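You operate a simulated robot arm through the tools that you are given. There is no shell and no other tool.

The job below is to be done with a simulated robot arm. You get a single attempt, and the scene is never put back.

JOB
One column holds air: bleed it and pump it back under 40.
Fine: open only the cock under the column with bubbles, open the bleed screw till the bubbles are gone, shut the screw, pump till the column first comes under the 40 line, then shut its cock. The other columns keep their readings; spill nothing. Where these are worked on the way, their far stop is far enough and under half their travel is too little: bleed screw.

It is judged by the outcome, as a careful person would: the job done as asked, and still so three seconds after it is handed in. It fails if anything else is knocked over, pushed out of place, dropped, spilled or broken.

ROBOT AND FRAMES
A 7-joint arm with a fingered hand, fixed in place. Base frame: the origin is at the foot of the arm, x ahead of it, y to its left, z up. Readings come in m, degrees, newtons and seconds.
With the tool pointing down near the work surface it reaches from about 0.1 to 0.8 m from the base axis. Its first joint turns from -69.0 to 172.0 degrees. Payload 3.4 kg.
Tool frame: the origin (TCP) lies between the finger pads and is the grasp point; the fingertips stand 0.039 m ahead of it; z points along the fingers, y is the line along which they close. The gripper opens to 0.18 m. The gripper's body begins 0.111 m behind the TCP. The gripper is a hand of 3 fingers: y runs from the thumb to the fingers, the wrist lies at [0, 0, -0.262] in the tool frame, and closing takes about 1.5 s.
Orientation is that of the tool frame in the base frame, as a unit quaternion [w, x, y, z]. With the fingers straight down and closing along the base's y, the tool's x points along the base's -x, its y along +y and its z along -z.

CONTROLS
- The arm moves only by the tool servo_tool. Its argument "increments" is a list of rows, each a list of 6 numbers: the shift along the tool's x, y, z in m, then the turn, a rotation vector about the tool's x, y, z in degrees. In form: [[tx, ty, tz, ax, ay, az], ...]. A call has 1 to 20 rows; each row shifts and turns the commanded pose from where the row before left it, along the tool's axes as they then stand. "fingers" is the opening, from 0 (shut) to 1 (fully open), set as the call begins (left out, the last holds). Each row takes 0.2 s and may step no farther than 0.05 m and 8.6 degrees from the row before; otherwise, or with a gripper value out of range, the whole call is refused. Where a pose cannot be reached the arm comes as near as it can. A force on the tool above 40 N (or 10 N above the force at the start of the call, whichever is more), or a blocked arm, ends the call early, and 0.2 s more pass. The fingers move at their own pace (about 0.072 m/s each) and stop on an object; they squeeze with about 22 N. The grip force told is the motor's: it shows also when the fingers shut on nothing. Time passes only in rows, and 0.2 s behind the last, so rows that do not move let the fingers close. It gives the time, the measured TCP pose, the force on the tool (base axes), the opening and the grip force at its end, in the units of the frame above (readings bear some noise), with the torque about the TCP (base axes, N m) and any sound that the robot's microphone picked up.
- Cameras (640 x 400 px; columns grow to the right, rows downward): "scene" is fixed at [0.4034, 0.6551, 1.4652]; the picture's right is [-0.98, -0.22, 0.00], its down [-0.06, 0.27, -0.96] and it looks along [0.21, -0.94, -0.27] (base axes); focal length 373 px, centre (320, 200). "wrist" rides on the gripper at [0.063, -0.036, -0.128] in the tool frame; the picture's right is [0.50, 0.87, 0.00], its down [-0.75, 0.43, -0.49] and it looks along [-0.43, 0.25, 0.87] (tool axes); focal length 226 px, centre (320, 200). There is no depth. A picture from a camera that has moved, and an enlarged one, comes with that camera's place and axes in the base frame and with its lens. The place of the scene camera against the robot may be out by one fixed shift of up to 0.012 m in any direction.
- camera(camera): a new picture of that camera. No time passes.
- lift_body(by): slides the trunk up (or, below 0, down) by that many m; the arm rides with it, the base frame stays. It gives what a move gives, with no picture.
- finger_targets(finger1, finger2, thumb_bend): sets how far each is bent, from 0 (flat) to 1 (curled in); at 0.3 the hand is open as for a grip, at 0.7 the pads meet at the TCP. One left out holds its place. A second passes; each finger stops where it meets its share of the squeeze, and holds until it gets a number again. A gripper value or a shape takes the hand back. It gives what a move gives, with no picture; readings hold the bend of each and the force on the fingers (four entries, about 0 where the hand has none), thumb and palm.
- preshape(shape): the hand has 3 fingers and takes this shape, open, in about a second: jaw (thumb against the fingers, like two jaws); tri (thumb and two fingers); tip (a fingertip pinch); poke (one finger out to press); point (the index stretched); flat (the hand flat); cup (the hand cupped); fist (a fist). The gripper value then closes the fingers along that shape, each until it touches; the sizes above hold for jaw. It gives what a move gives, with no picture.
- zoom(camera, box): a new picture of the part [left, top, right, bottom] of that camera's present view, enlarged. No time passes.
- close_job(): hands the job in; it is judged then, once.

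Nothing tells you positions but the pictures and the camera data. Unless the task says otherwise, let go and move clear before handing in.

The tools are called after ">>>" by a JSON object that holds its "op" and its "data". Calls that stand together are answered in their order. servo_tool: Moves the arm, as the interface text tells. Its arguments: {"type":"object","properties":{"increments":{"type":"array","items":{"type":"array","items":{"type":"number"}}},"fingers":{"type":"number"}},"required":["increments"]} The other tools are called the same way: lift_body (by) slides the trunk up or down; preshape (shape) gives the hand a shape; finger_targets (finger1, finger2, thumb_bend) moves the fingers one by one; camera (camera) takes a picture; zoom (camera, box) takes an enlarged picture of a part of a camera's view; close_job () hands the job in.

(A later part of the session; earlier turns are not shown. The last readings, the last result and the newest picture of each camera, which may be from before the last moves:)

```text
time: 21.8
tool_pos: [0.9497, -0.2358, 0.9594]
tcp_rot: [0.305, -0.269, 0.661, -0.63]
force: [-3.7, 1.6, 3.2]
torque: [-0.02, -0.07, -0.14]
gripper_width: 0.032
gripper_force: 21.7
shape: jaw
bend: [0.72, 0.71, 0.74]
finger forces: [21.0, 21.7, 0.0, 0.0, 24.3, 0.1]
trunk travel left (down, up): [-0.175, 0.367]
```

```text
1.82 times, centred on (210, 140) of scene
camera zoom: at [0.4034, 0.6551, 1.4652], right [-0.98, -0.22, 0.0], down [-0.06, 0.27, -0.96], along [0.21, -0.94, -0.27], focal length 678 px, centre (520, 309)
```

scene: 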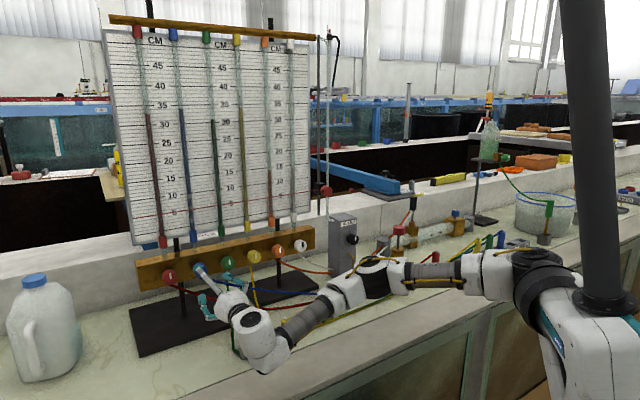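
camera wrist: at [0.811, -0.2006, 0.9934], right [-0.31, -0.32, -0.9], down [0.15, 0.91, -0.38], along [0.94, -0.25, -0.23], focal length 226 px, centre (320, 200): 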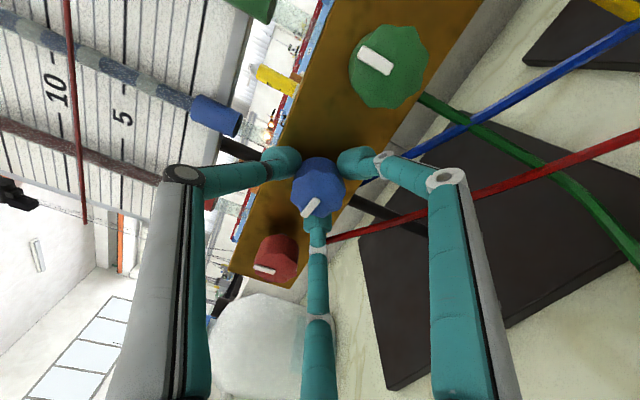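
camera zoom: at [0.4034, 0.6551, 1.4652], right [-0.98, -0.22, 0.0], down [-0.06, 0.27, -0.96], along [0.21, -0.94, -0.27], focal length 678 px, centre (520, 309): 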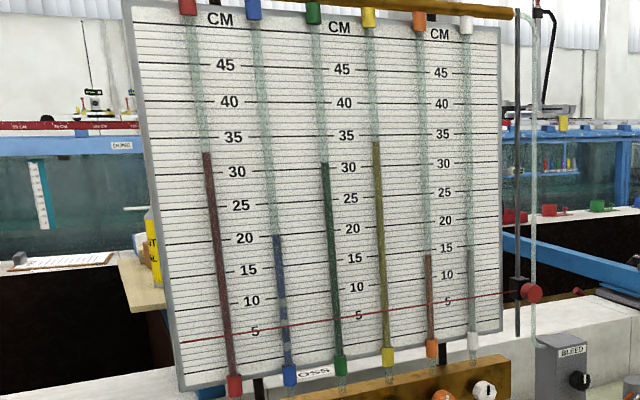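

The mark is now horizontal, so the cock is open, and the column is settling at about 20. I'll let go, back away straight out, and check again.

>>> {"op": "servo_tool", "data": {"increments": [[0, 0, 0, 0, 0, 0], [0, 0, 0, 0, 0, 0], [0, 0, 0, 0, 0, 0], [0, 0, -0.02, 0, 0, 0], [0, 0, -0.03, 0, 0, 0], [0, 0, -0.04, 0, 0, 0], [0, 0, -0.04, 0, 0, 0], [0, 0, 0, 0, 0, 0]], "fingers": 0.33}}

>>> {"op": "camera", "data": {"camera": "scene"}}

>>> {"op": "camera", "data": {"camera": "wrist"}}

>>> {"op": "zoom", "data": {"camera": "scene", "box": [110, 30, 310, 250]}}

```text
time: 23.6
tool_pos: [0.8535, -0.1478, 0.9654]
tcp_rot: [0.305, -0.268, 0.663, -0.629]
force: [0.3, 1.2, -0.4]
torque: [-0.02, 0.0, -0.05]
gripper_width: 0.0591
gripper_force: 0.1
shape: jaw
bend: [0.72, 0.72, 0.74]
finger forces: [0.0, 0.0, 0.0, 0.1, 0.0, 0.0]
trunk travel left (down, up): [-0.175, 0.367]
```

```text
taken
```

scene: 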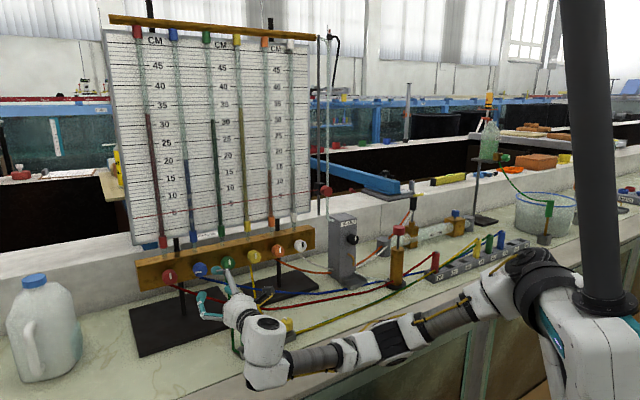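

```text
taken
camera wrist: at [0.7141, -0.1129, 0.9981], right [-0.31, -0.32, -0.9], down [0.15, 0.91, -0.37], along [0.94, -0.25, -0.24], focal length 226 px, centre (320, 200)
```

wrist: 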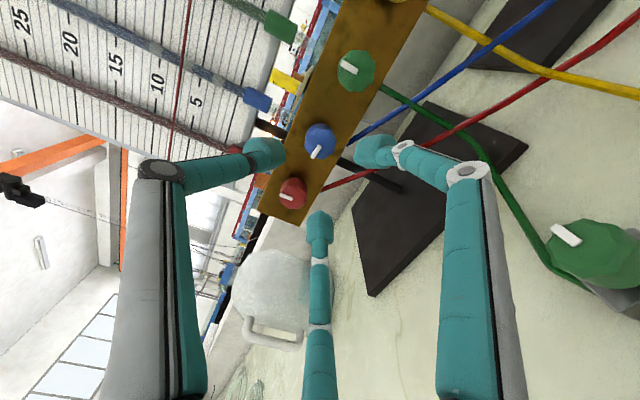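

```text
1.82 times, centred on (210, 140) of scene
camera zoom: at [0.4034, 0.6551, 1.4652], right [-0.98, -0.22, 0.0], down [-0.06, 0.27, -0.96], along [0.21, -0.94, -0.27], focal length 678 px, centre (520, 309)
```

zoom: 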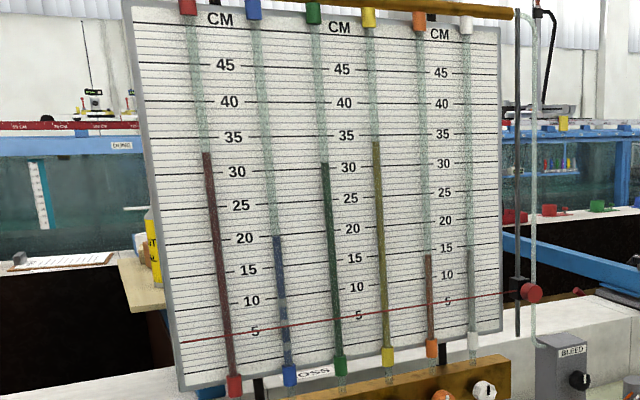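

The cock is open and the blue column rests at about 20, with bubbles still in it. Next comes the bleed box at about (0.57, -0.64, 0.935), so I'll rise clear, swing over toward it and take a closer look.

>>> {"op": "servo_tool", "data": {"increments": [[0, -0.03, -0.02, 0, 0, 0], [0, -0.04, -0.02, 0, 0, 0], [0, -0.045, -0.02, 0, 0, 0], [0, -0.045, -0.02, 0, 0, 0], [0, -0.045, -0.02, 0, 0, 0], [0, -0.045, 0, 0, 0, 0], [0, 0, 0, 0, 0, 0]]}}

>>> {"op": "camera", "data": {"camera": "scene"}}

>>> {"op": "camera", "data": {"camera": "wrist"}}

```text
time: 25.2
tool_pos: [0.7714, -0.0995, 1.2116]
tcp_rot: [0.305, -0.269, 0.662, -0.629]
force: [-0.4, -1.0, -0.2]
torque: [0.02, 0.02, -0.02]
gripper_width: 0.0592
gripper_force: 0.1
shape: jaw
bend: [0.72, 0.72, 0.74]
finger forces: [0.0, 0.0, 0.1, 0.0, 0.1, 0.0]
trunk travel left (down, up): [-0.175, 0.367]
```

```text
taken
```

scene: 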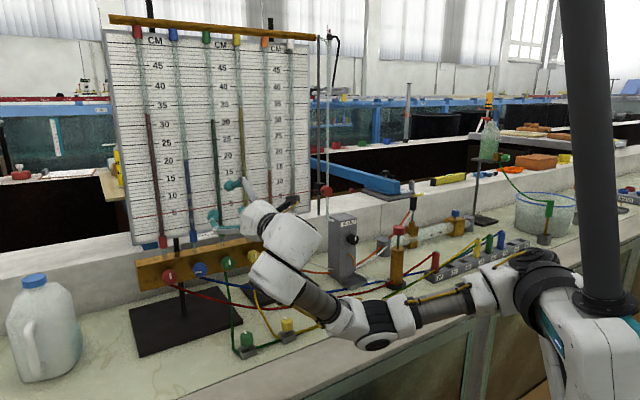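

```text
taken
camera wrist: at [0.6333, -0.0643, 1.245], right [-0.31, -0.32, -0.9], down [0.15, 0.91, -0.37], along [0.94, -0.25, -0.24], focal length 226 px, centre (320, 200)
```

wrist: 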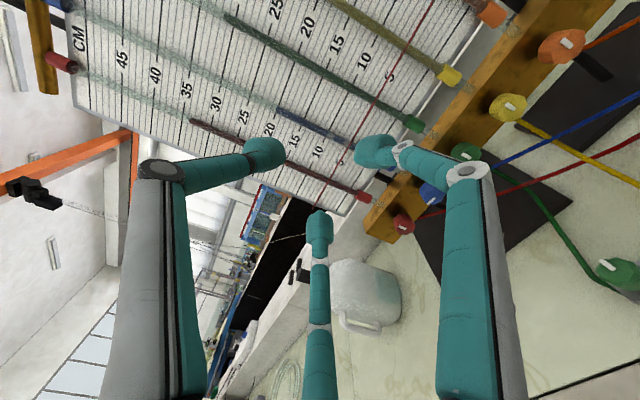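

The arm's elbow dropped low over the bench when I rolled the hand. I'll roll it back here in free space so the elbow comes up again before I cross over toward the bleed box.

>>> {"op": "servo_tool", "data": {"increments": [[0, 0, 0, 0, 0, 8.4], [0, 0, 0, 0, 0, 8.4], [0, 0, 0, 0, 0, 8.4], [0, 0, 0, 0, 0, 8.4], [0, 0, 0, 0, 0, 8.4], [0, 0, 0, 0, 0, 8.4], [0, 0, 0, 0, 0, 8.4], [0, 0, 0, 0, 0, 8.4], [0, 0, 0, 0, 0, 8.4], [0, 0, 0, 0, 0, 8.4], [0, 0, 0, 0, 0, 8.4], [0, 0, 0, 0, 0, 0]]}}

>>> {"op": "camera", "data": {"camera": "scene"}}

```text
time: 27.8
tool_pos: [0.7722, -0.0979, 1.2134]
tcp_rot: [0.666, 0.292, 0.652, -0.215]
force: [-0.2, -0.3, 0.9]
torque: [0.0, 0.0, 0.02]
gripper_width: 0.0592
gripper_force: 0.0
shape: jaw
bend: [0.72, 0.72, 0.74]
finger forces: [0.1, 0.0, 0.0, 0.0, 0.0, 0.0]
trunk travel left (down, up): [-0.175, 0.367]
```

```text
taken
```

scene: 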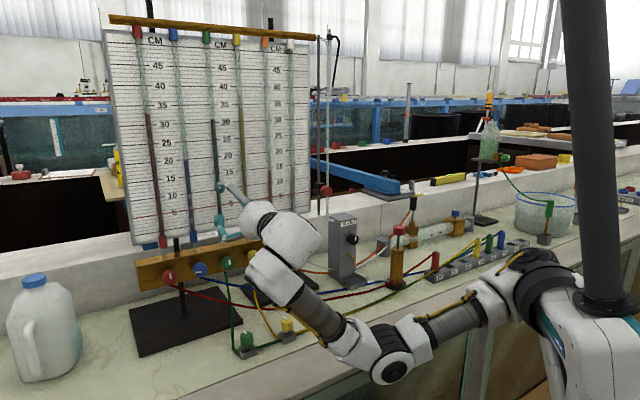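

The elbow is low but hangs in front of the bench edge, clear of everything. I'll swing the hand across at a safe height toward the bleed box, tilting it down a bit to look at its front.

>>> {"op": "servo_tool", "data": {"increments": [[0.0, -0.0415, 0.002, 0, 0, 0], [0.0, -0.0415, 0.002, 0, 0, 0], [0.0, -0.0415, 0.002, 0, 0, 0], [0.0, -0.0415, 0.002, 0, 0, 0], [0.0, -0.0415, 0.002, 0, 0, 0], [0.0, -0.0415, 0.002, 0, 0, 0], [0.0, -0.0415, 0.002, 0, 0, 0], [0.01, -0.0415, 0.002, 0, 0, 0], [0.01, -0.0415, 0.002, 0, 0, 0], [0.01, -0.0415, 0.002, 0, 0, 0], [0.01, -0.0415, 0.002, 0, 0, 0], [0.01, -0.0415, 0.002, 0, 0, 0]]}}

>>> {"op": "camera", "data": {"camera": "scene"}}

>>> {"op": "camera", "data": {"camera": "wrist"}}

```text
time: 30.4
tool_pos: [0.5182, -0.406, 1.1394]
tcp_rot: [0.666, 0.292, 0.652, -0.216]
force: [1.5, 0.4, 0.4]
torque: [0.02, 0.0, 0.01]
gripper_width: 0.0591
gripper_force: 0.0
shape: jaw
bend: [0.72, 0.72, 0.74]
finger forces: [0.0, 0.1, 0.0, 0.0, 0.0, 0.1]
out of reach, approached as far as the arm can: row 10, 11, 12
trunk travel left (down, up): [-0.175, 0.367]
```

```text
taken
```

scene: 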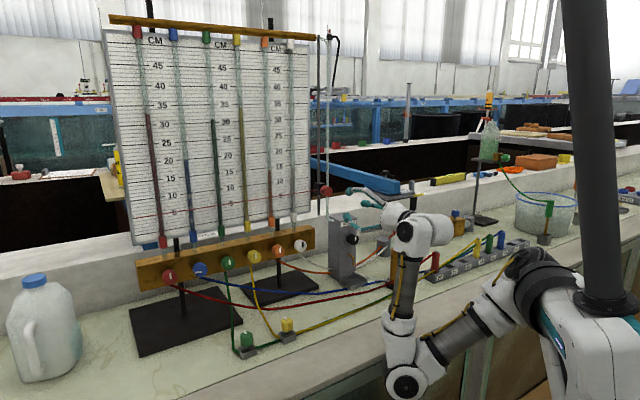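

```text
taken
camera wrist: at [0.402, -0.3418, 1.0754], right [0.61, 0.68, -0.4], down [-0.12, 0.58, 0.81], along [0.79, -0.44, 0.43], focal length 226 px, centre (320, 200)
```

wrist: 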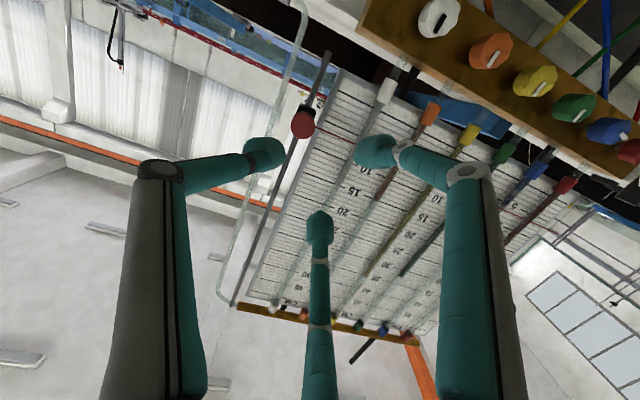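

The last rows hit the arm's near limit because the wrist came too close to the base. I'll tilt the hand down, which moves the wrist outward and lets the camera see the bleed box.

>>> {"op": "servo_tool", "data": {"increments": [[0, 0, 0.01, 0, 8.4, 0], [0, 0, 0, 0, 8.4, 0], [0, 0, 0, 0, 8.4, 0], [0, 0, 0, 0, 8.4, 0], [0, 0, 0, 0, 8.4, 0], [0, 0, 0, 0, 0, 0]]}}

>>> {"op": "camera", "data": {"camera": "scene"}}

>>> {"op": "camera", "data": {"camera": "wrist"}}

```text
time: 31.8
tool_pos: [0.5279, -0.413, 1.1418]
tcp_rot: [0.388, 0.349, 0.848, -0.096]
force: [0.1, 0.3, 0.5]
torque: [0.01, -0.04, -0.03]
gripper_width: 0.0593
gripper_force: 0.2
shape: jaw
bend: [0.72, 0.72, 0.74]
finger forces: [0.0, 0.1, 0.0, 0.1, 0.0, 0.0]
trunk travel left (down, up): [-0.175, 0.367]
```

```text
taken
```

scene: 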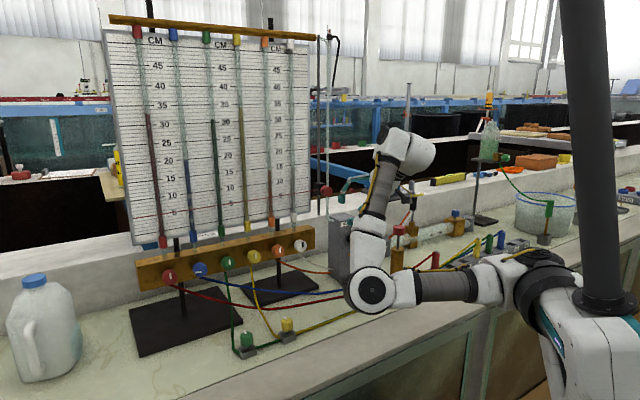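

```text
taken
camera wrist: at [0.3999, -0.3528, 1.178], right [0.35, 0.9, -0.27], down [0.34, 0.14, 0.93], along [0.87, -0.42, -0.26], focal length 226 px, centre (320, 200)
```

wrist: 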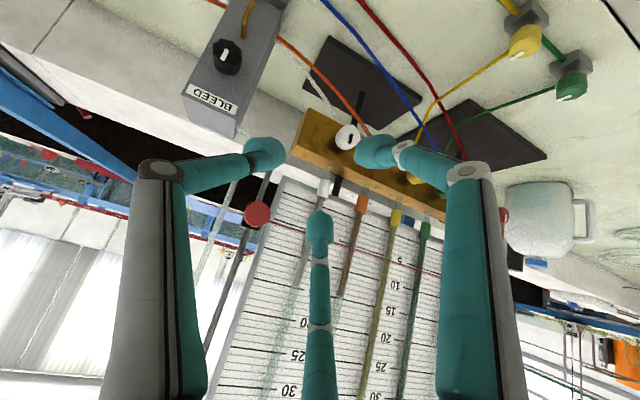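

The bleed box is now in view with its black knob at about (0.567, -0.639, 0.938). I'll slide sideways to see its front squarely along with the pump.

>>> {"op": "servo_tool", "data": {"increments": [[0, -0.04, 0, 0, 0, 0], [0, -0.04, 0, 0, 0, 0], [0, -0.04, 0, 0, 0, 0], [0, -0.02, 0, -5, 0, 0], [0, 0, 0, -5, 0, 0], [0, 0, 0, 0, 0, 0]]}}

>>> {"op": "camera", "data": {"camera": "wrist"}}

>>> {"op": "camera", "data": {"camera": "scene"}}

```text
time: 33.2
tool_pos: [0.4334, -0.515, 1.1268]
tcp_rot: [0.417, 0.313, 0.853, -0.022]
force: [0.2, 0.4, 0.8]
torque: [0.0, 0.03, -0.01]
gripper_width: 0.0591
gripper_force: 0.1
shape: jaw
bend: [0.72, 0.72, 0.74]
finger forces: [0.0, 0.0, 0.0, 0.0, 0.0, 0.1]
trunk travel left (down, up): [-0.175, 0.367]
```

```text
taken
camera wrist: at [0.296, -0.4746, 1.1558], right [0.25, 0.95, -0.17], down [0.24, 0.11, 0.96], along [0.94, -0.28, -0.2], focal length 226 px, centre (320, 200)
```

wrist: 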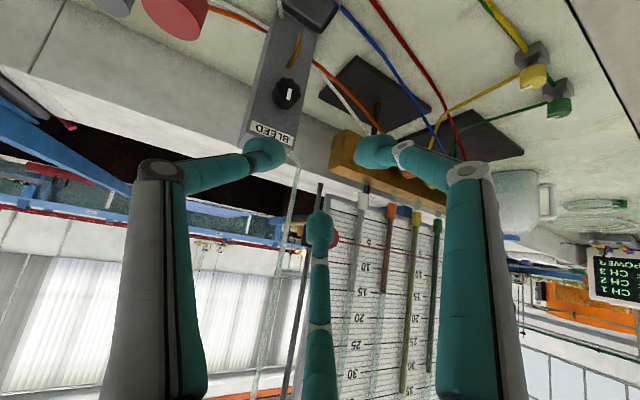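

```text
taken
```

scene: 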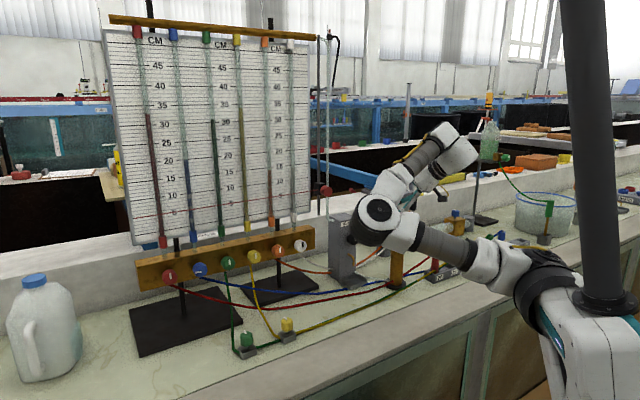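

The bleed knob and the pump top are both in view now. I'll enlarge this to see the knob's shape, its pointer and how the box faces.

>>> {"op": "zoom", "data": {"camera": "wrist", "box": [120, 0, 360, 150]}}

>>> {"op": "zoom", "data": {"camera": "scene", "box": [310, 190, 470, 300]}}

```text
2.67 times, centred on (240, 75) of wrist
camera zoom: at [0.296, -0.4746, 1.1558], right [0.25, 0.95, -0.17], down [0.24, 0.11, 0.96], along [0.94, -0.28, -0.2], focal length 603 px, centre (533, 533)
```

zoom: 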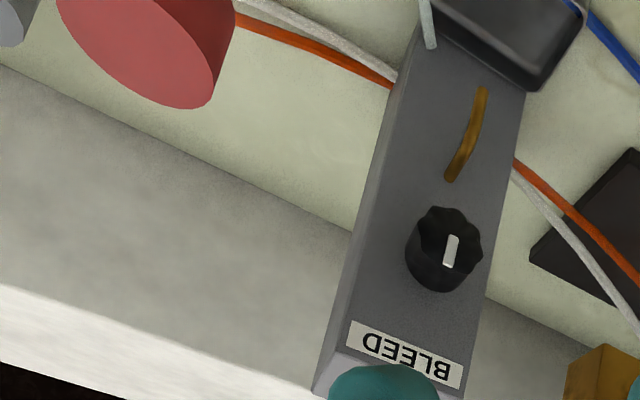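

```text
3.64 times, centred on (390, 245) of scene
camera zoom: at [0.4034, 0.6551, 1.4652], right [-0.98, -0.22, 0.0], down [-0.06, 0.27, -0.96], along [0.21, -0.94, -0.27], focal length 1356 px, centre (66, 36)
```

zoom: 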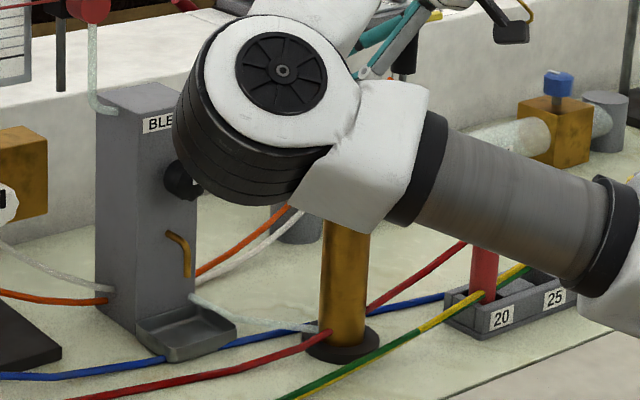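

The knob's pointer is upright again, and a brass spout sits just below it, so there is little room for a finger there. I'll try the pinch shape in free air here to see whether two opposed fingertips suit this knob better.

>>> {"op": "preshape", "data": {"shape": "tip"}}

>>> {"op": "camera", "data": {"camera": "wrist"}}

```text
time: 34.1
tool_pos: [0.4339, -0.5148, 1.1275]
tcp_rot: [0.416, 0.314, 0.853, -0.022]
force: [-0.4, 0.1, 0.5]
torque: [0.01, 0.0, 0.0]
gripper_width: 0.1802
gripper_force: 0.1
shape: tip
bend: [0.3, 0.3, 0.3]
finger forces: [0.0, 0.1, 0.0, 0.0, 0.1, 0.0]
trunk travel left (down, up): [-0.175, 0.367]
```

```text
taken
camera wrist: at [0.2956, -0.4747, 1.1559], right [0.25, 0.95, -0.17], down [0.24, 0.11, 0.96], along [0.94, -0.28, -0.2], focal length 226 px, centre (320, 200)
```

wrist: 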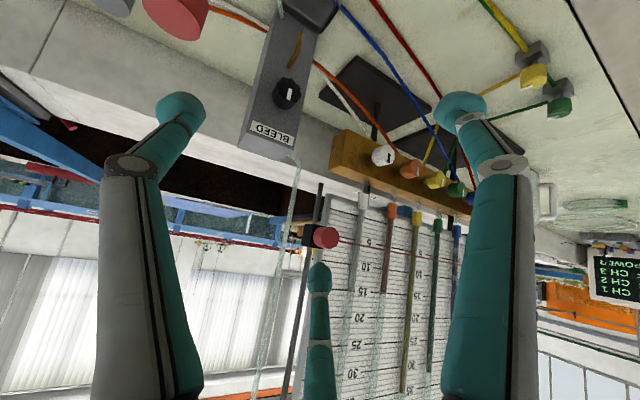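

>>> {"op": "servo_tool", "data": {"increments": [[0, 0, 0, 0, 0, 0], [0, 0, 0, 0, 0, 0], [0, 0, 0, 0, 0, 0], [0, 0, 0, 0, 0, 0], [0, 0, 0, 0, 0, 0], [0, 0, 0, 0, 0, 0]], "fingers": 0.3}}

>>> {"op": "camera", "data": {"camera": "wrist"}}

```text
time: 35.5
tool_pos: [0.4328, -0.5147, 1.1264]
tcp_rot: [0.417, 0.314, 0.852, -0.023]
force: [-0.2, -0.2, -0.3]
torque: [-0.03, 0.0, 0.02]
gripper_width: 0.0545
gripper_force: 0.0
shape: tip
bend: [0.72, 0.72, 0.74]
finger forces: [0.1, 0.0, 0.1, 0.0, 0.1, 0.1]
trunk travel left (down, up): [-0.175, 0.367]
```

```text
taken
camera wrist: at [0.2955, -0.4746, 1.1559], right [0.25, 0.95, -0.17], down [0.24, 0.11, 0.96], along [0.94, -0.28, -0.2], focal length 226 px, centre (320, 200)
```

wrist: 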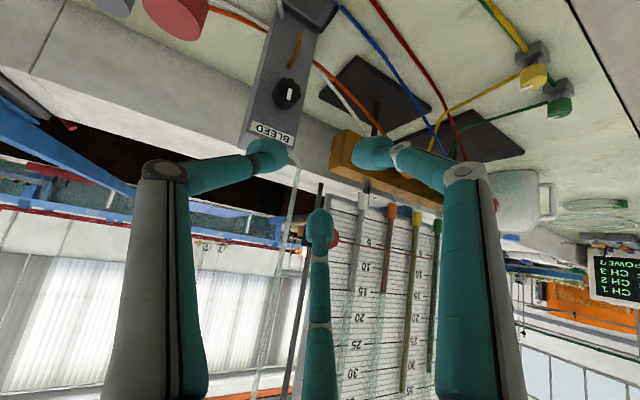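

The pinch shape is the same three-finger layout, so I'll go back to the jaw shape. I'll then line the hand up with the bleed knob, rolled so no finger sits over the spout and the camera is on the side away from the pump.

>>> {"op": "preshape", "data": {"shape": "jaw"}}

>>> {"op": "servo_tool", "data": {"increments": [[0, 0, 0, -1.236, -5.481, 5.301], [0, 0, 0, -1.236, -5.481, 5.301], [0, 0, 0, -1.236, -5.481, 5.301], [0, 0, 0, -1.236, -5.481, 5.301], [0, 0, 0, -1.236, -5.481, 5.301], [0, 0, 0, -1.236, -5.481, 5.301], [0, 0, 0, -1.236, -5.481, 5.301], [0, 0, 0, -1.236, -5.481, 5.301], [0, 0, 0, 0, 0, 0]], "fingers": 0.35}}

>>> {"op": "camera", "data": {"camera": "wrist"}}

>>> {"op": "camera", "data": {"camera": "scene"}}

```text
time: 36.4
tool_pos: [0.4336, -0.5144, 1.1264]
tcp_rot: [0.417, 0.314, 0.853, -0.022]
force: [-0.8, -1.0, 0.1]
torque: [0.02, 0.01, -0.01]
gripper_width: 0.18
gripper_force: 0.1
shape: jaw
bend: [0.3, 0.3, 0.3]
finger forces: [0.0, 0.0, 0.0, 0.0, 0.0, 0.1]
trunk travel left (down, up): [-0.175, 0.367]
```

```text
time: 38.4
tool_pos: [0.4545, -0.5551, 1.1561]
tcp_rot: [0.702, 0.529, 0.47, 0.084]
force: [0.1, -0.6, 1.1]
torque: [0.02, 0.0, -0.01]
gripper_width: 0.0634
gripper_force: 0.0
shape: jaw
bend: [0.72, 0.72, 0.74]
finger forces: [0.0, 0.1, 0.0, 0.0, 0.1, 0.0]
out of reach, approached as far as the arm can: row 6, 7, 8
trunk travel left (down, up): [-0.175, 0.367]
```

```text
taken
camera wrist: at [0.3802, -0.448, 1.0901], right [0.6, 0.68, 0.43], down [-0.61, 0.05, 0.79], along [0.51, -0.73, 0.45], focal length 226 px, centre (320, 200)
```

wrist: 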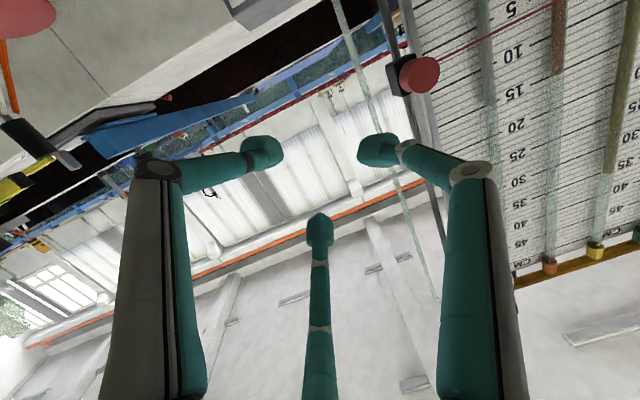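

```text
taken
```

scene: 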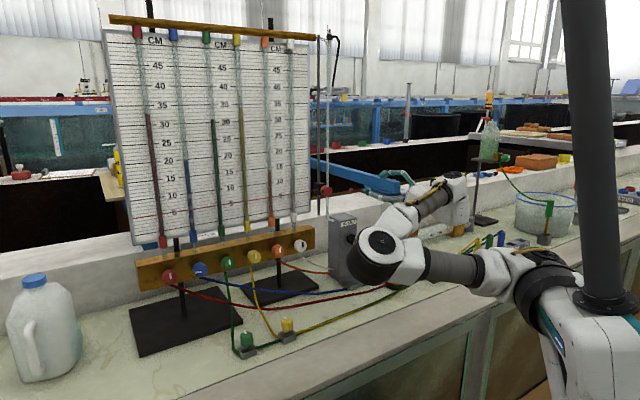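

The hand is now level and pointing at the bleed box, still above it. I'll lower it to the knob's height, about 0.13 m in front of the box.

>>> {"op": "servo_tool", "data": {"increments": [[0.02, -0.0302, 0.0093, 0, 0, 0], [0.02, -0.0302, 0.0093, 0, 0, 0], [0.02, -0.0302, 0.0093, 0, 0, 0], [0.02, -0.0302, 0.0093, 0, 0, 0], [0.02, -0.0302, 0.0093, 0, 0, 0], [0, 0, 0, 0, 0, 0]]}}

>>> {"op": "camera", "data": {"camera": "wrist"}}

>>> {"op": "camera", "data": {"camera": "scene"}}

```text
time: 39.8
tool_pos: [0.5002, -0.5837, 0.9967]
tcp_rot: [0.702, 0.527, 0.471, 0.084]
force: [0.0, -0.8, 0.3]
torque: [0.0, -0.02, 0.0]
gripper_width: 0.0631
gripper_force: 0.0
shape: jaw
bend: [0.72, 0.72, 0.74]
finger forces: [0.0, 0.1, 0.0, 0.0, 0.1, 0.1]
out of reach, approached as far as the arm can: row 1, 2
trunk travel left (down, up): [-0.175, 0.367]
```

```text
taken
camera wrist: at [0.4245, -0.4777, 0.9303], right [0.6, 0.68, 0.42], down [-0.61, 0.05, 0.79], along [0.51, -0.73, 0.45], focal length 226 px, centre (320, 200)
```

wrist: 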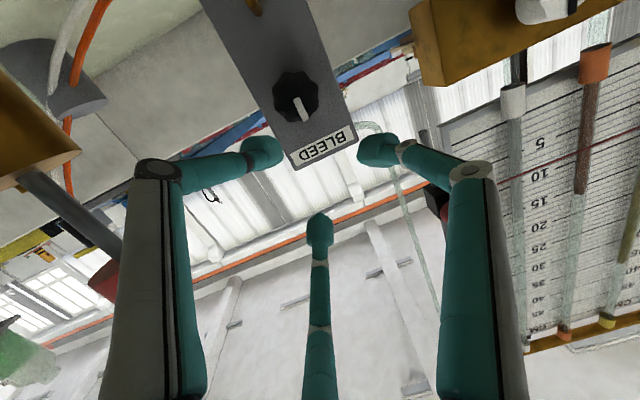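

```text
taken
```

scene: 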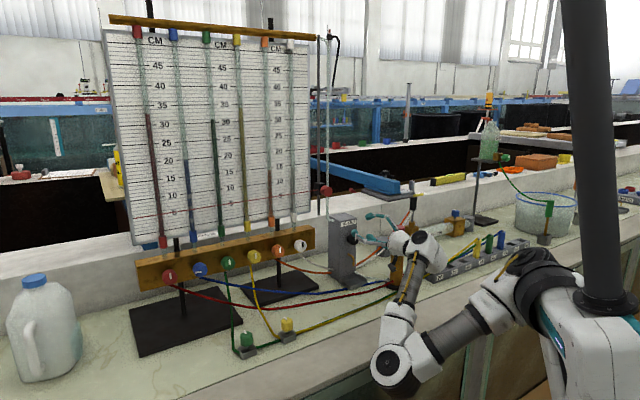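

The bleed knob is now near the picture's top middle, refined to about (0.5635, -0.635, 0.941). I'll enlarge to check the face direction and the spout before moving in.

>>> {"op": "zoom", "data": {"camera": "wrist", "box": [190, 0, 430, 180]}}

>>> {"op": "zoom", "data": {"camera": "scene", "box": [310, 190, 470, 300]}}

```text
2.22 times, centred on (310, 90) of wrist
camera zoom: at [0.4245, -0.4777, 0.9303], right [0.6, 0.68, 0.42], down [-0.61, 0.05, 0.79], along [0.51, -0.73, 0.45], focal length 502 px, centre (342, 444)
```

zoom: 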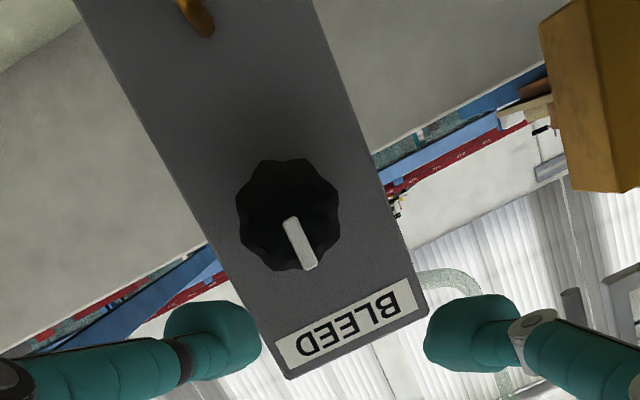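

```text
3.64 times, centred on (390, 245) of scene
camera zoom: at [0.4034, 0.6551, 1.4652], right [-0.98, -0.22, 0.0], down [-0.06, 0.27, -0.96], along [0.21, -0.94, -0.27], focal length 1356 px, centre (66, 36)
```

zoom: 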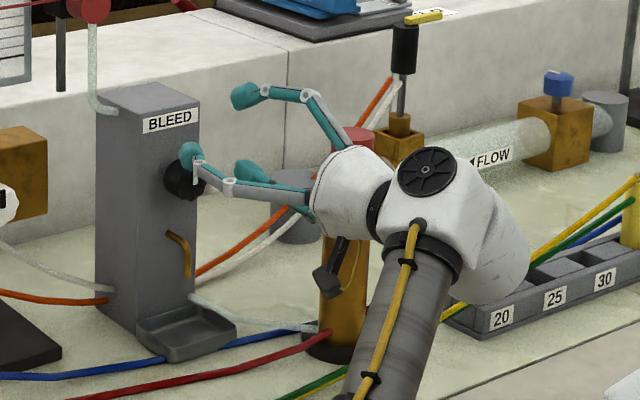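

The spout is far enough below the knob for a finger to pass. I'll line the hand up with the knob axis first, staying back from the face.

>>> {"op": "servo_tool", "data": {"increments": [[0.0087, -0.0109, 0, 0, 0, 0], [0.0087, -0.0109, 0, 0, 0, 0], [0.0087, -0.0109, 0, 0, 0, 0], [0.0087, -0.0109, 0, 0, 0, 0], [0, 0, 0.01, 0, 0, 0], [0, 0, 0.01, 0, 0, 0], [0, 0, 0, 0, 0, 0]]}}

>>> {"op": "camera", "data": {"camera": "wrist"}}

>>> {"op": "zoom", "data": {"camera": "scene", "box": [310, 190, 470, 300]}}

```text
time: 41.4
tool_pos: [0.5202, -0.597, 0.939]
tcp_rot: [0.702, 0.527, 0.471, 0.083]
force: [-0.1, 0.0, -0.5]
torque: [-0.01, 0.02, 0.0]
gripper_width: 0.0634
gripper_force: 0.0
shape: jaw
bend: [0.72, 0.72, 0.74]
finger forces: [0.0, 0.0, 0.1, 0.1, 0.0, 0.0]
trunk travel left (down, up): [-0.175, 0.367]
```

```text
taken
camera wrist: at [0.4443, -0.4906, 0.8731], right [0.6, 0.68, 0.42], down [-0.61, 0.05, 0.79], along [0.51, -0.73, 0.45], focal length 226 px, centre (320, 200)
```

wrist: 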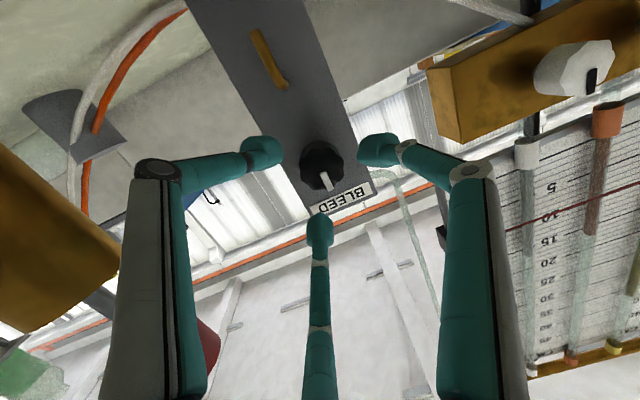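

```text
3.64 times, centred on (390, 245) of scene
camera zoom: at [0.4034, 0.6551, 1.4652], right [-0.98, -0.22, 0.0], down [-0.06, 0.27, -0.96], along [0.21, -0.94, -0.27], focal length 1356 px, centre (66, 36)
```

zoom: 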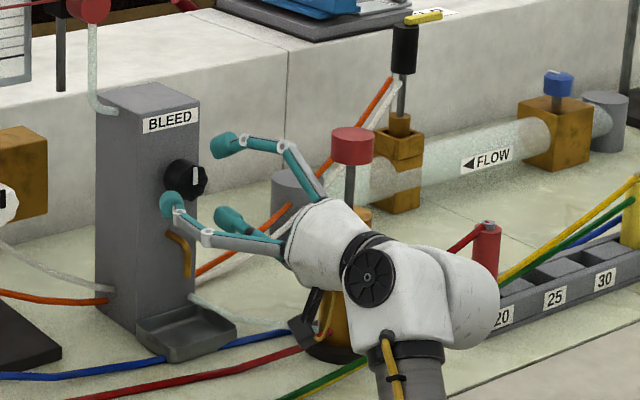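

The knob is centred on the tool axis about 0.058 m ahead, and the hand stays clear of the pump. I'll advance to surround the knob, as I did for the cock.

>>> {"op": "servo_tool", "data": {"increments": [[0, 0, 0.012, 0, 0, 0], [0, 0, 0.012, 0, 0, 0], [0, 0, 0.01, 0, 0, 0], [0, 0, 0, 0, 0, 0]]}}

>>> {"op": "zoom", "data": {"camera": "wrist", "box": [200, 80, 440, 260]}}

>>> {"op": "zoom", "data": {"camera": "scene", "box": [310, 190, 470, 300]}}

```text
time: 42.4
tool_pos: [0.5458, -0.6194, 0.9402]
tcp_rot: [0.702, 0.528, 0.471, 0.083]
force: [0.6, -0.3, 0.5]
torque: [-0.01, 0.02, 0.01]
gripper_width: 0.0636
gripper_force: 0.0
shape: jaw
bend: [0.72, 0.72, 0.74]
finger forces: [0.1, 0.0, 0.0, 0.1, 0.1, 0.0]
trunk travel left (down, up): [-0.175, 0.367]
```

```text
2.22 times, centred on (320, 170) of wrist
camera zoom: at [0.4695, -0.5129, 0.8724], right [0.6, 0.68, 0.42], down [-0.61, 0.05, 0.79], along [0.51, -0.73, 0.45], focal length 502 px, centre (320, 267)
```

zoom: 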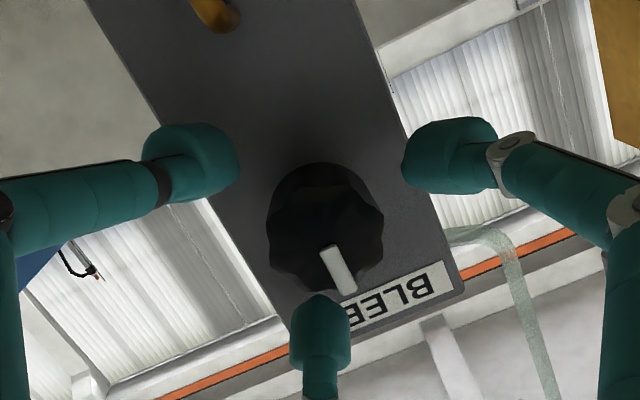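

```text
3.64 times, centred on (390, 245) of scene
camera zoom: at [0.4034, 0.6551, 1.4652], right [-0.98, -0.22, 0.0], down [-0.06, 0.27, -0.96], along [0.21, -0.94, -0.27], focal length 1356 px, centre (66, 36)
```

zoom: 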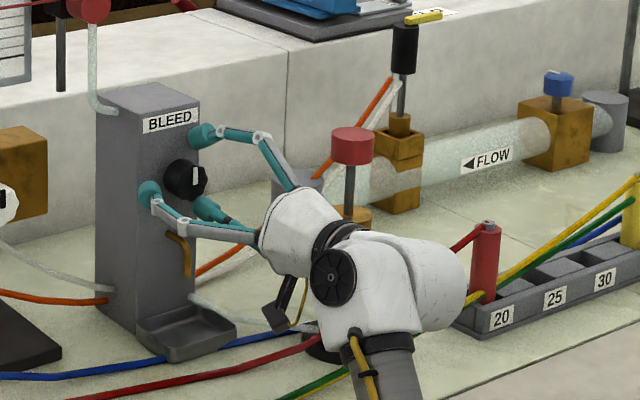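

The knob sits a little farther ahead than the cock did, so I'll advance another 7 mm and then close on it.

>>> {"op": "servo_tool", "data": {"increments": [[0, 0.001, 0.004, 0, 0, 0], [0, 0.001, 0.003, 0, 0, 0], [0, 0, 0, 0, 0, 0]]}}

>>> {"op": "servo_tool", "data": {"increments": [[0, 0, 0, 0, 0, 0], [0, 0, 0, 0, 0, 0], [0, 0, 0, 0, 0, 0], [0, 0, 0, 0, 0, 0]], "fingers": 0.12}}

>>> {"op": "zoom", "data": {"camera": "wrist", "box": [200, 80, 440, 260]}}

>>> {"op": "zoom", "data": {"camera": "scene", "box": [310, 190, 470, 300]}}

```text
time: 43.2
tool_pos: [0.5514, -0.6236, 0.9416]
tcp_rot: [0.702, 0.528, 0.47, 0.084]
force: [-0.3, 0.1, -0.5]
torque: [-0.01, -0.01, 0.03]
gripper_width: 0.0632
gripper_force: 0.0
shape: jaw
bend: [0.72, 0.72, 0.74]
finger forces: [0.0, 0.1, 0.1, 0.1, 0.0, 0.1]
trunk travel left (down, up): [-0.175, 0.367]
```

```text
time: 44.2
tool_pos: [0.5522, -0.6235, 0.9408]
tcp_rot: [0.702, 0.528, 0.47, 0.083]
force: [1.0, -2.1, -0.2]
torque: [0.01, -0.01, -0.09]
gripper_width: 0.0331
gripper_force: 22.2
shape: jaw
bend: [0.72, 0.72, 0.74]
finger forces: [19.7, 19.9, 0.0, 0.0, 20.2, 0.0]
trunk travel left (down, up): [-0.175, 0.367]
```

```text
2.22 times, centred on (320, 170) of wrist
camera zoom: at [0.4756, -0.5168, 0.8748], right [0.6, 0.68, 0.42], down [-0.61, 0.05, 0.79], along [0.51, -0.73, 0.45], focal length 502 px, centre (320, 267)
```

zoom: 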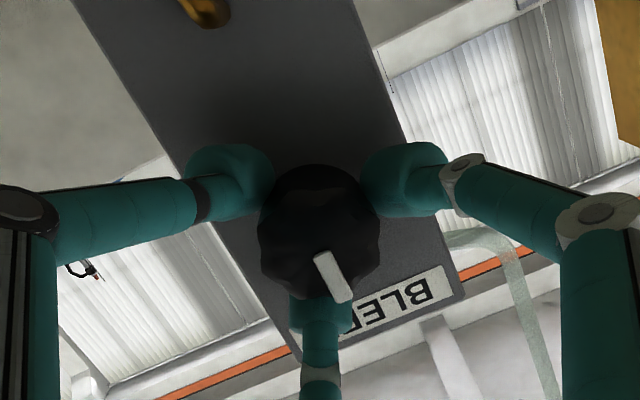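

```text
3.64 times, centred on (390, 245) of scene
camera zoom: at [0.4034, 0.6551, 1.4652], right [-0.98, -0.22, 0.0], down [-0.06, 0.27, -0.96], along [0.21, -0.94, -0.27], focal length 1356 px, centre (66, 36)
```

zoom: 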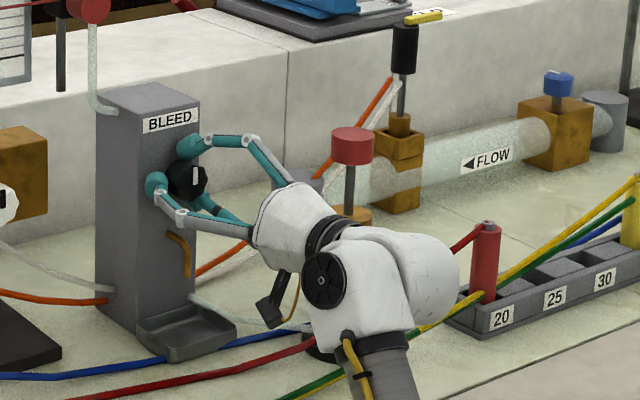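

The bleed knob is gripped evenly. I'll turn it counter-clockwise a bit and check that the pointer follows and what the blue column does.

>>> {"op": "servo_tool", "data": {"increments": [[0, 0, 0, 0, 0, -6], [0, 0, 0, 0, 0, -6], [0, 0, 0, 0, 0, -6], [0, 0, 0, 0, 0, -6], [0, 0, 0, 0, 0, 0]]}}

>>> {"op": "zoom", "data": {"camera": "scene", "box": [310, 190, 470, 300]}}

>>> {"op": "zoom", "data": {"camera": "scene", "box": [110, 30, 310, 250]}}

```text
time: 45.4
tool_pos: [0.55, -0.6231, 0.9405]
tcp_rot: [0.704, 0.418, 0.57, -0.064]
force: [5.3, 0.5, -1.0]
torque: [0.1, 0.12, 0.01]
gripper_width: 0.0327
gripper_force: 22.1
shape: jaw
bend: [0.72, 0.72, 0.74]
finger forces: [22.3, 20.1, 0.0, 0.0, 20.1, 0.1]
trunk travel left (down, up): [-0.175, 0.367]
```

```text
3.64 times, centred on (390, 245) of scene
camera zoom: at [0.4034, 0.6551, 1.4652], right [-0.98, -0.22, 0.0], down [-0.06, 0.27, -0.96], along [0.21, -0.94, -0.27], focal length 1356 px, centre (66, 36)
```

zoom: 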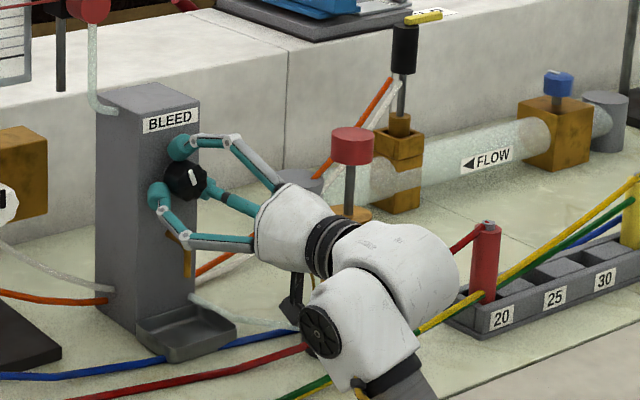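

```text
1.82 times, centred on (210, 140) of scene
camera zoom: at [0.4034, 0.6551, 1.4652], right [-0.98, -0.22, 0.0], down [-0.06, 0.27, -0.96], along [0.21, -0.94, -0.27], focal length 678 px, centre (520, 309)
```

zoom: 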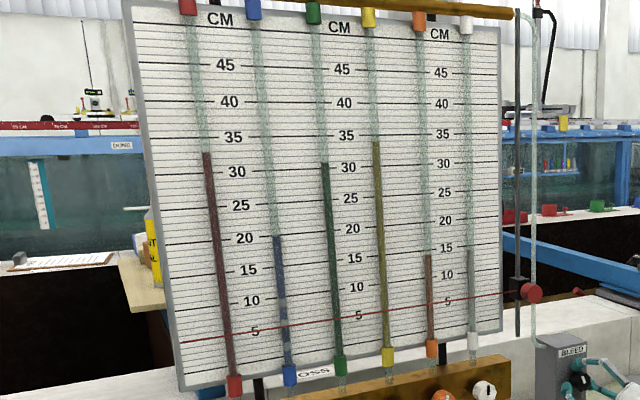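

The bleed pointer follows the hand counter-clockwise, and nothing is binding. I'll keep opening in steps and watch the column.

>>> {"op": "servo_tool", "data": {"increments": [[0, 0, 0, 0, 0, -7], [0, 0, 0, 0, 0, -7], [0, 0, 0, 0, 0, -7], [0, 0, 0, 0, 0, -7], [0, 0, 0, 0, 0, 0]]}}

>>> {"op": "zoom", "data": {"camera": "scene", "box": [310, 190, 470, 300]}}

>>> {"op": "zoom", "data": {"camera": "scene", "box": [110, 100, 310, 250]}}

```text
time: 46.6
tool_pos: [0.551, -0.6237, 0.9418]
tcp_rot: [0.667, 0.266, 0.656, -0.233]
force: [4.1, 1.2, -6.8]
torque: [0.26, 0.25, 0.09]
gripper_width: 0.0323
gripper_force: 22.3
shape: jaw
bend: [0.72, 0.72, 0.74]
finger forces: [24.2, 19.6, 0.1, 0.0, 19.7, 0.1]
trunk travel left (down, up): [-0.175, 0.367]
```

```text
3.64 times, centred on (390, 245) of scene
camera zoom: at [0.4034, 0.6551, 1.4652], right [-0.98, -0.22, 0.0], down [-0.06, 0.27, -0.96], along [0.21, -0.94, -0.27], focal length 1356 px, centre (66, 36)
```

zoom: 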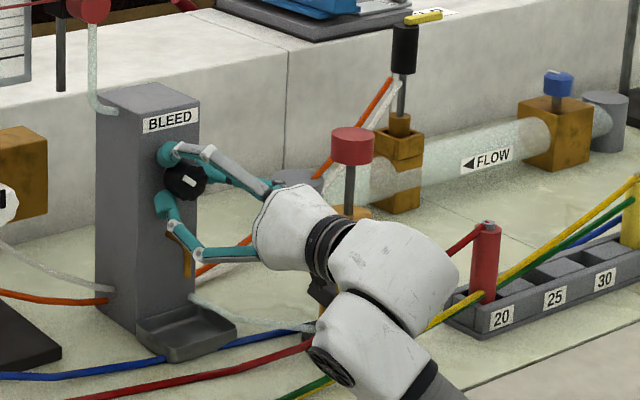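

```text
2.67 times, centred on (210, 175) of scene
camera zoom: at [0.4034, 0.6551, 1.4652], right [-0.98, -0.22, 0.0], down [-0.06, 0.27, -0.96], along [0.21, -0.94, -0.27], focal length 995 px, centre (613, 267)
```

zoom: 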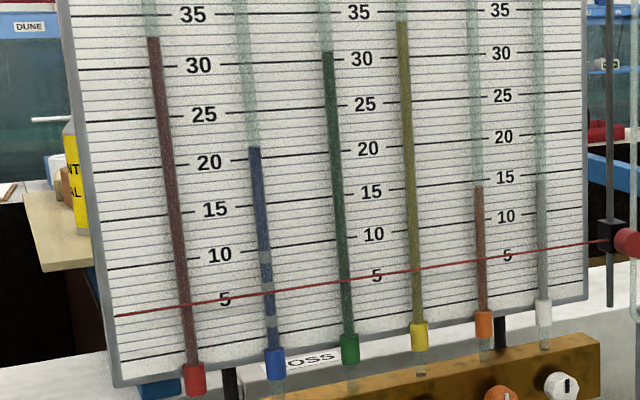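

The pointer is past half of a quarter turn and bubbles are still in the column. I'll keep opening.

>>> {"op": "servo_tool", "data": {"increments": [[0, 0, 0, 0, 0, -6], [0, 0, 0, 0, 0, -6], [0, 0, 0, 0, 0, -6], [0, 0, 0, 0, 0, -6], [0, 0, 0, 0, 0, 0]]}}

>>> {"op": "zoom", "data": {"camera": "scene", "box": [310, 190, 470, 300]}}

>>> {"op": "zoom", "data": {"camera": "scene", "box": [110, 100, 310, 250]}}

>>> {"op": "camera", "data": {"camera": "wrist"}}

```text
time: 47.8
tool_pos: [0.5511, -0.622, 0.9408]
tcp_rot: [0.604, 0.126, 0.696, -0.367]
force: [3.8, 1.0, -6.8]
torque: [0.25, 0.29, -0.03]
gripper_width: 0.0324
gripper_force: 21.7
shape: jaw
bend: [0.72, 0.71, 0.75]
finger forces: [24.3, 20.4, 0.1, 0.1, 19.2, 0.0]
trunk travel left (down, up): [-0.175, 0.367]
```

```text
3.64 times, centred on (390, 245) of scene
camera zoom: at [0.4034, 0.6551, 1.4652], right [-0.98, -0.22, 0.0], down [-0.06, 0.27, -0.96], along [0.21, -0.94, -0.27], focal length 1356 px, centre (66, 36)
```

zoom: 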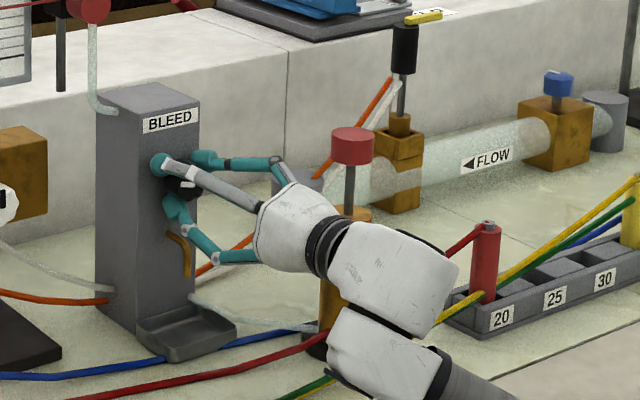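

```text
2.67 times, centred on (210, 175) of scene
camera zoom: at [0.4034, 0.6551, 1.4652], right [-0.98, -0.22, 0.0], down [-0.06, 0.27, -0.96], along [0.21, -0.94, -0.27], focal length 995 px, centre (613, 267)
```

zoom: 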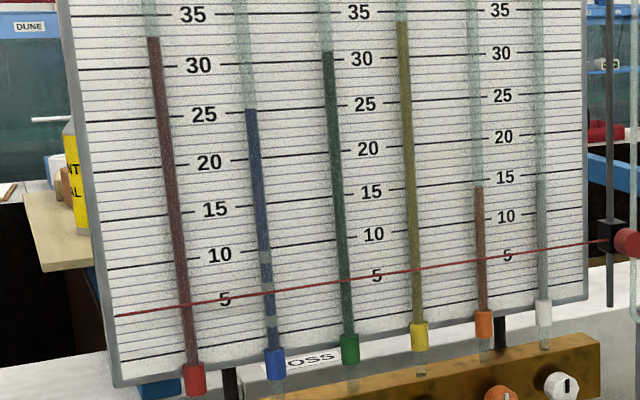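

```text
taken
camera wrist: at [0.4178, -0.582, 0.8941], right [0.42, 0.47, -0.78], down [0.08, 0.83, 0.55], along [0.91, -0.29, 0.31], focal length 226 px, centre (320, 200)
```

wrist: 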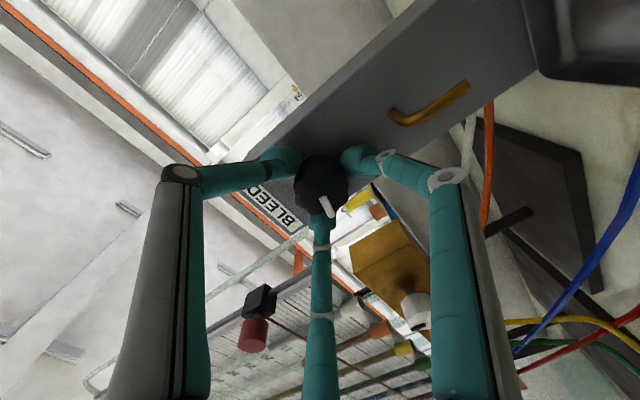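

The blue column is now rising (about 25), so the bleed is taking effect. I'll open further and keep watching the bubbles.

>>> {"op": "servo_tool", "data": {"increments": [[0, 0, 0, 0, 0, -6], [0, 0, 0, 0, 0, -6], [0, 0, 0, 0, 0, -6], [0, 0, 0, 0, 0, 0]]}}

>>> {"op": "zoom", "data": {"camera": "scene", "box": [110, 30, 310, 250]}}

>>> {"op": "camera", "data": {"camera": "wrist"}}

>>> {"op": "zoom", "data": {"camera": "scene", "box": [310, 190, 470, 300]}}

```text
time: 48.8
tool_pos: [0.5504, -0.6232, 0.9405]
tcp_rot: [0.54, 0.016, 0.707, -0.456]
force: [1.4, -0.1, -10.0]
torque: [0.35, 0.27, -0.14]
gripper_width: 0.0315
gripper_force: 21.9
shape: jaw
bend: [0.72, 0.71, 0.75]
finger forces: [25.0, 20.9, 0.1, 0.0, 18.5, 0.0]
trunk travel left (down, up): [-0.175, 0.367]
```

```text
1.82 times, centred on (210, 140) of scene
camera zoom: at [0.4034, 0.6551, 1.4652], right [-0.98, -0.22, 0.0], down [-0.06, 0.27, -0.96], along [0.21, -0.94, -0.27], focal length 678 px, centre (520, 309)
```

zoom: 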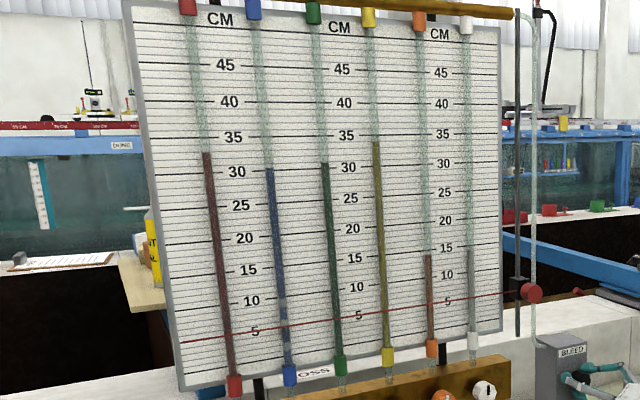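

```text
taken
camera wrist: at [0.4102, -0.5906, 0.9141], right [0.24, 0.27, -0.93], down [0.17, 0.93, 0.31], along [0.96, -0.23, 0.17], focal length 226 px, centre (320, 200)
```

wrist: 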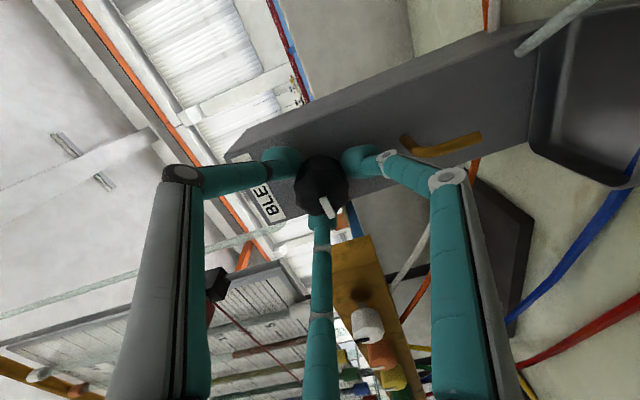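

```text
3.64 times, centred on (390, 245) of scene
camera zoom: at [0.4034, 0.6551, 1.4652], right [-0.98, -0.22, 0.0], down [-0.06, 0.27, -0.96], along [0.21, -0.94, -0.27], focal length 1356 px, centre (66, 36)
```

zoom: 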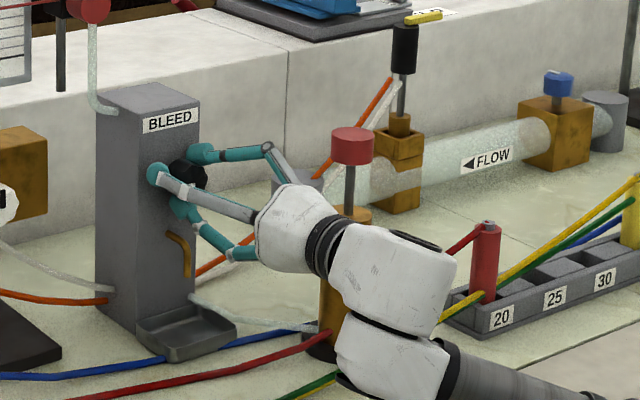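

The column has risen to about 30 while the bleed is open. I'll check the bubbles closely before letting more time pass.

>>> {"op": "zoom", "data": {"camera": "scene", "box": [160, 120, 230, 250]}}

>>> {"op": "zoom", "data": {"camera": "wrist", "box": [260, 120, 400, 260]}}

```text
3.08 times, centred on (195, 185) of scene
camera zoom: at [0.4034, 0.6551, 1.4652], right [-0.98, -0.22, 0.0], down [-0.06, 0.27, -0.96], along [0.21, -0.94, -0.27], focal length 1148 px, centre (705, 246)
```

zoom: 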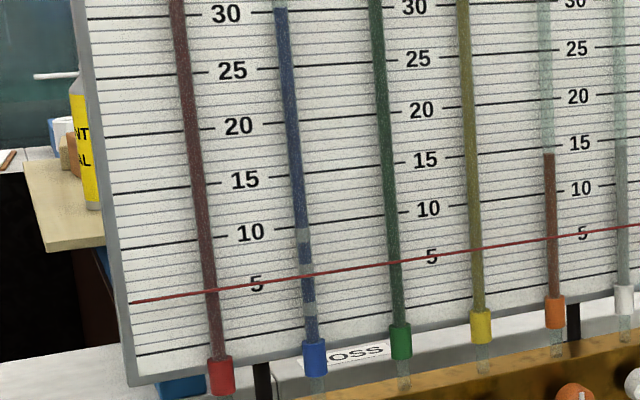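

```text
2.86 times, centred on (330, 190) of wrist
camera zoom: at [0.4102, -0.5906, 0.9141], right [0.24, 0.27, -0.93], down [0.17, 0.93, 0.31], along [0.96, -0.23, 0.17], focal length 646 px, centre (291, 229)
```

zoom: 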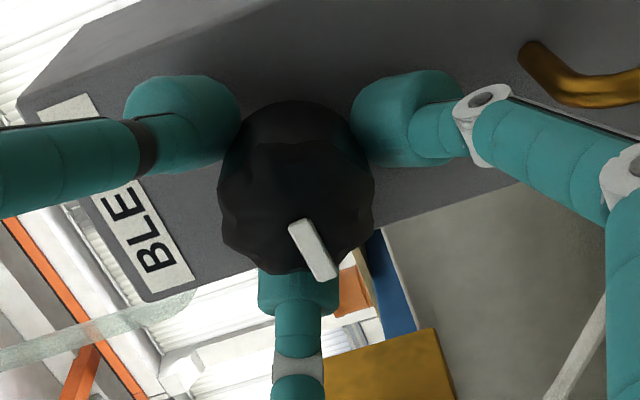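

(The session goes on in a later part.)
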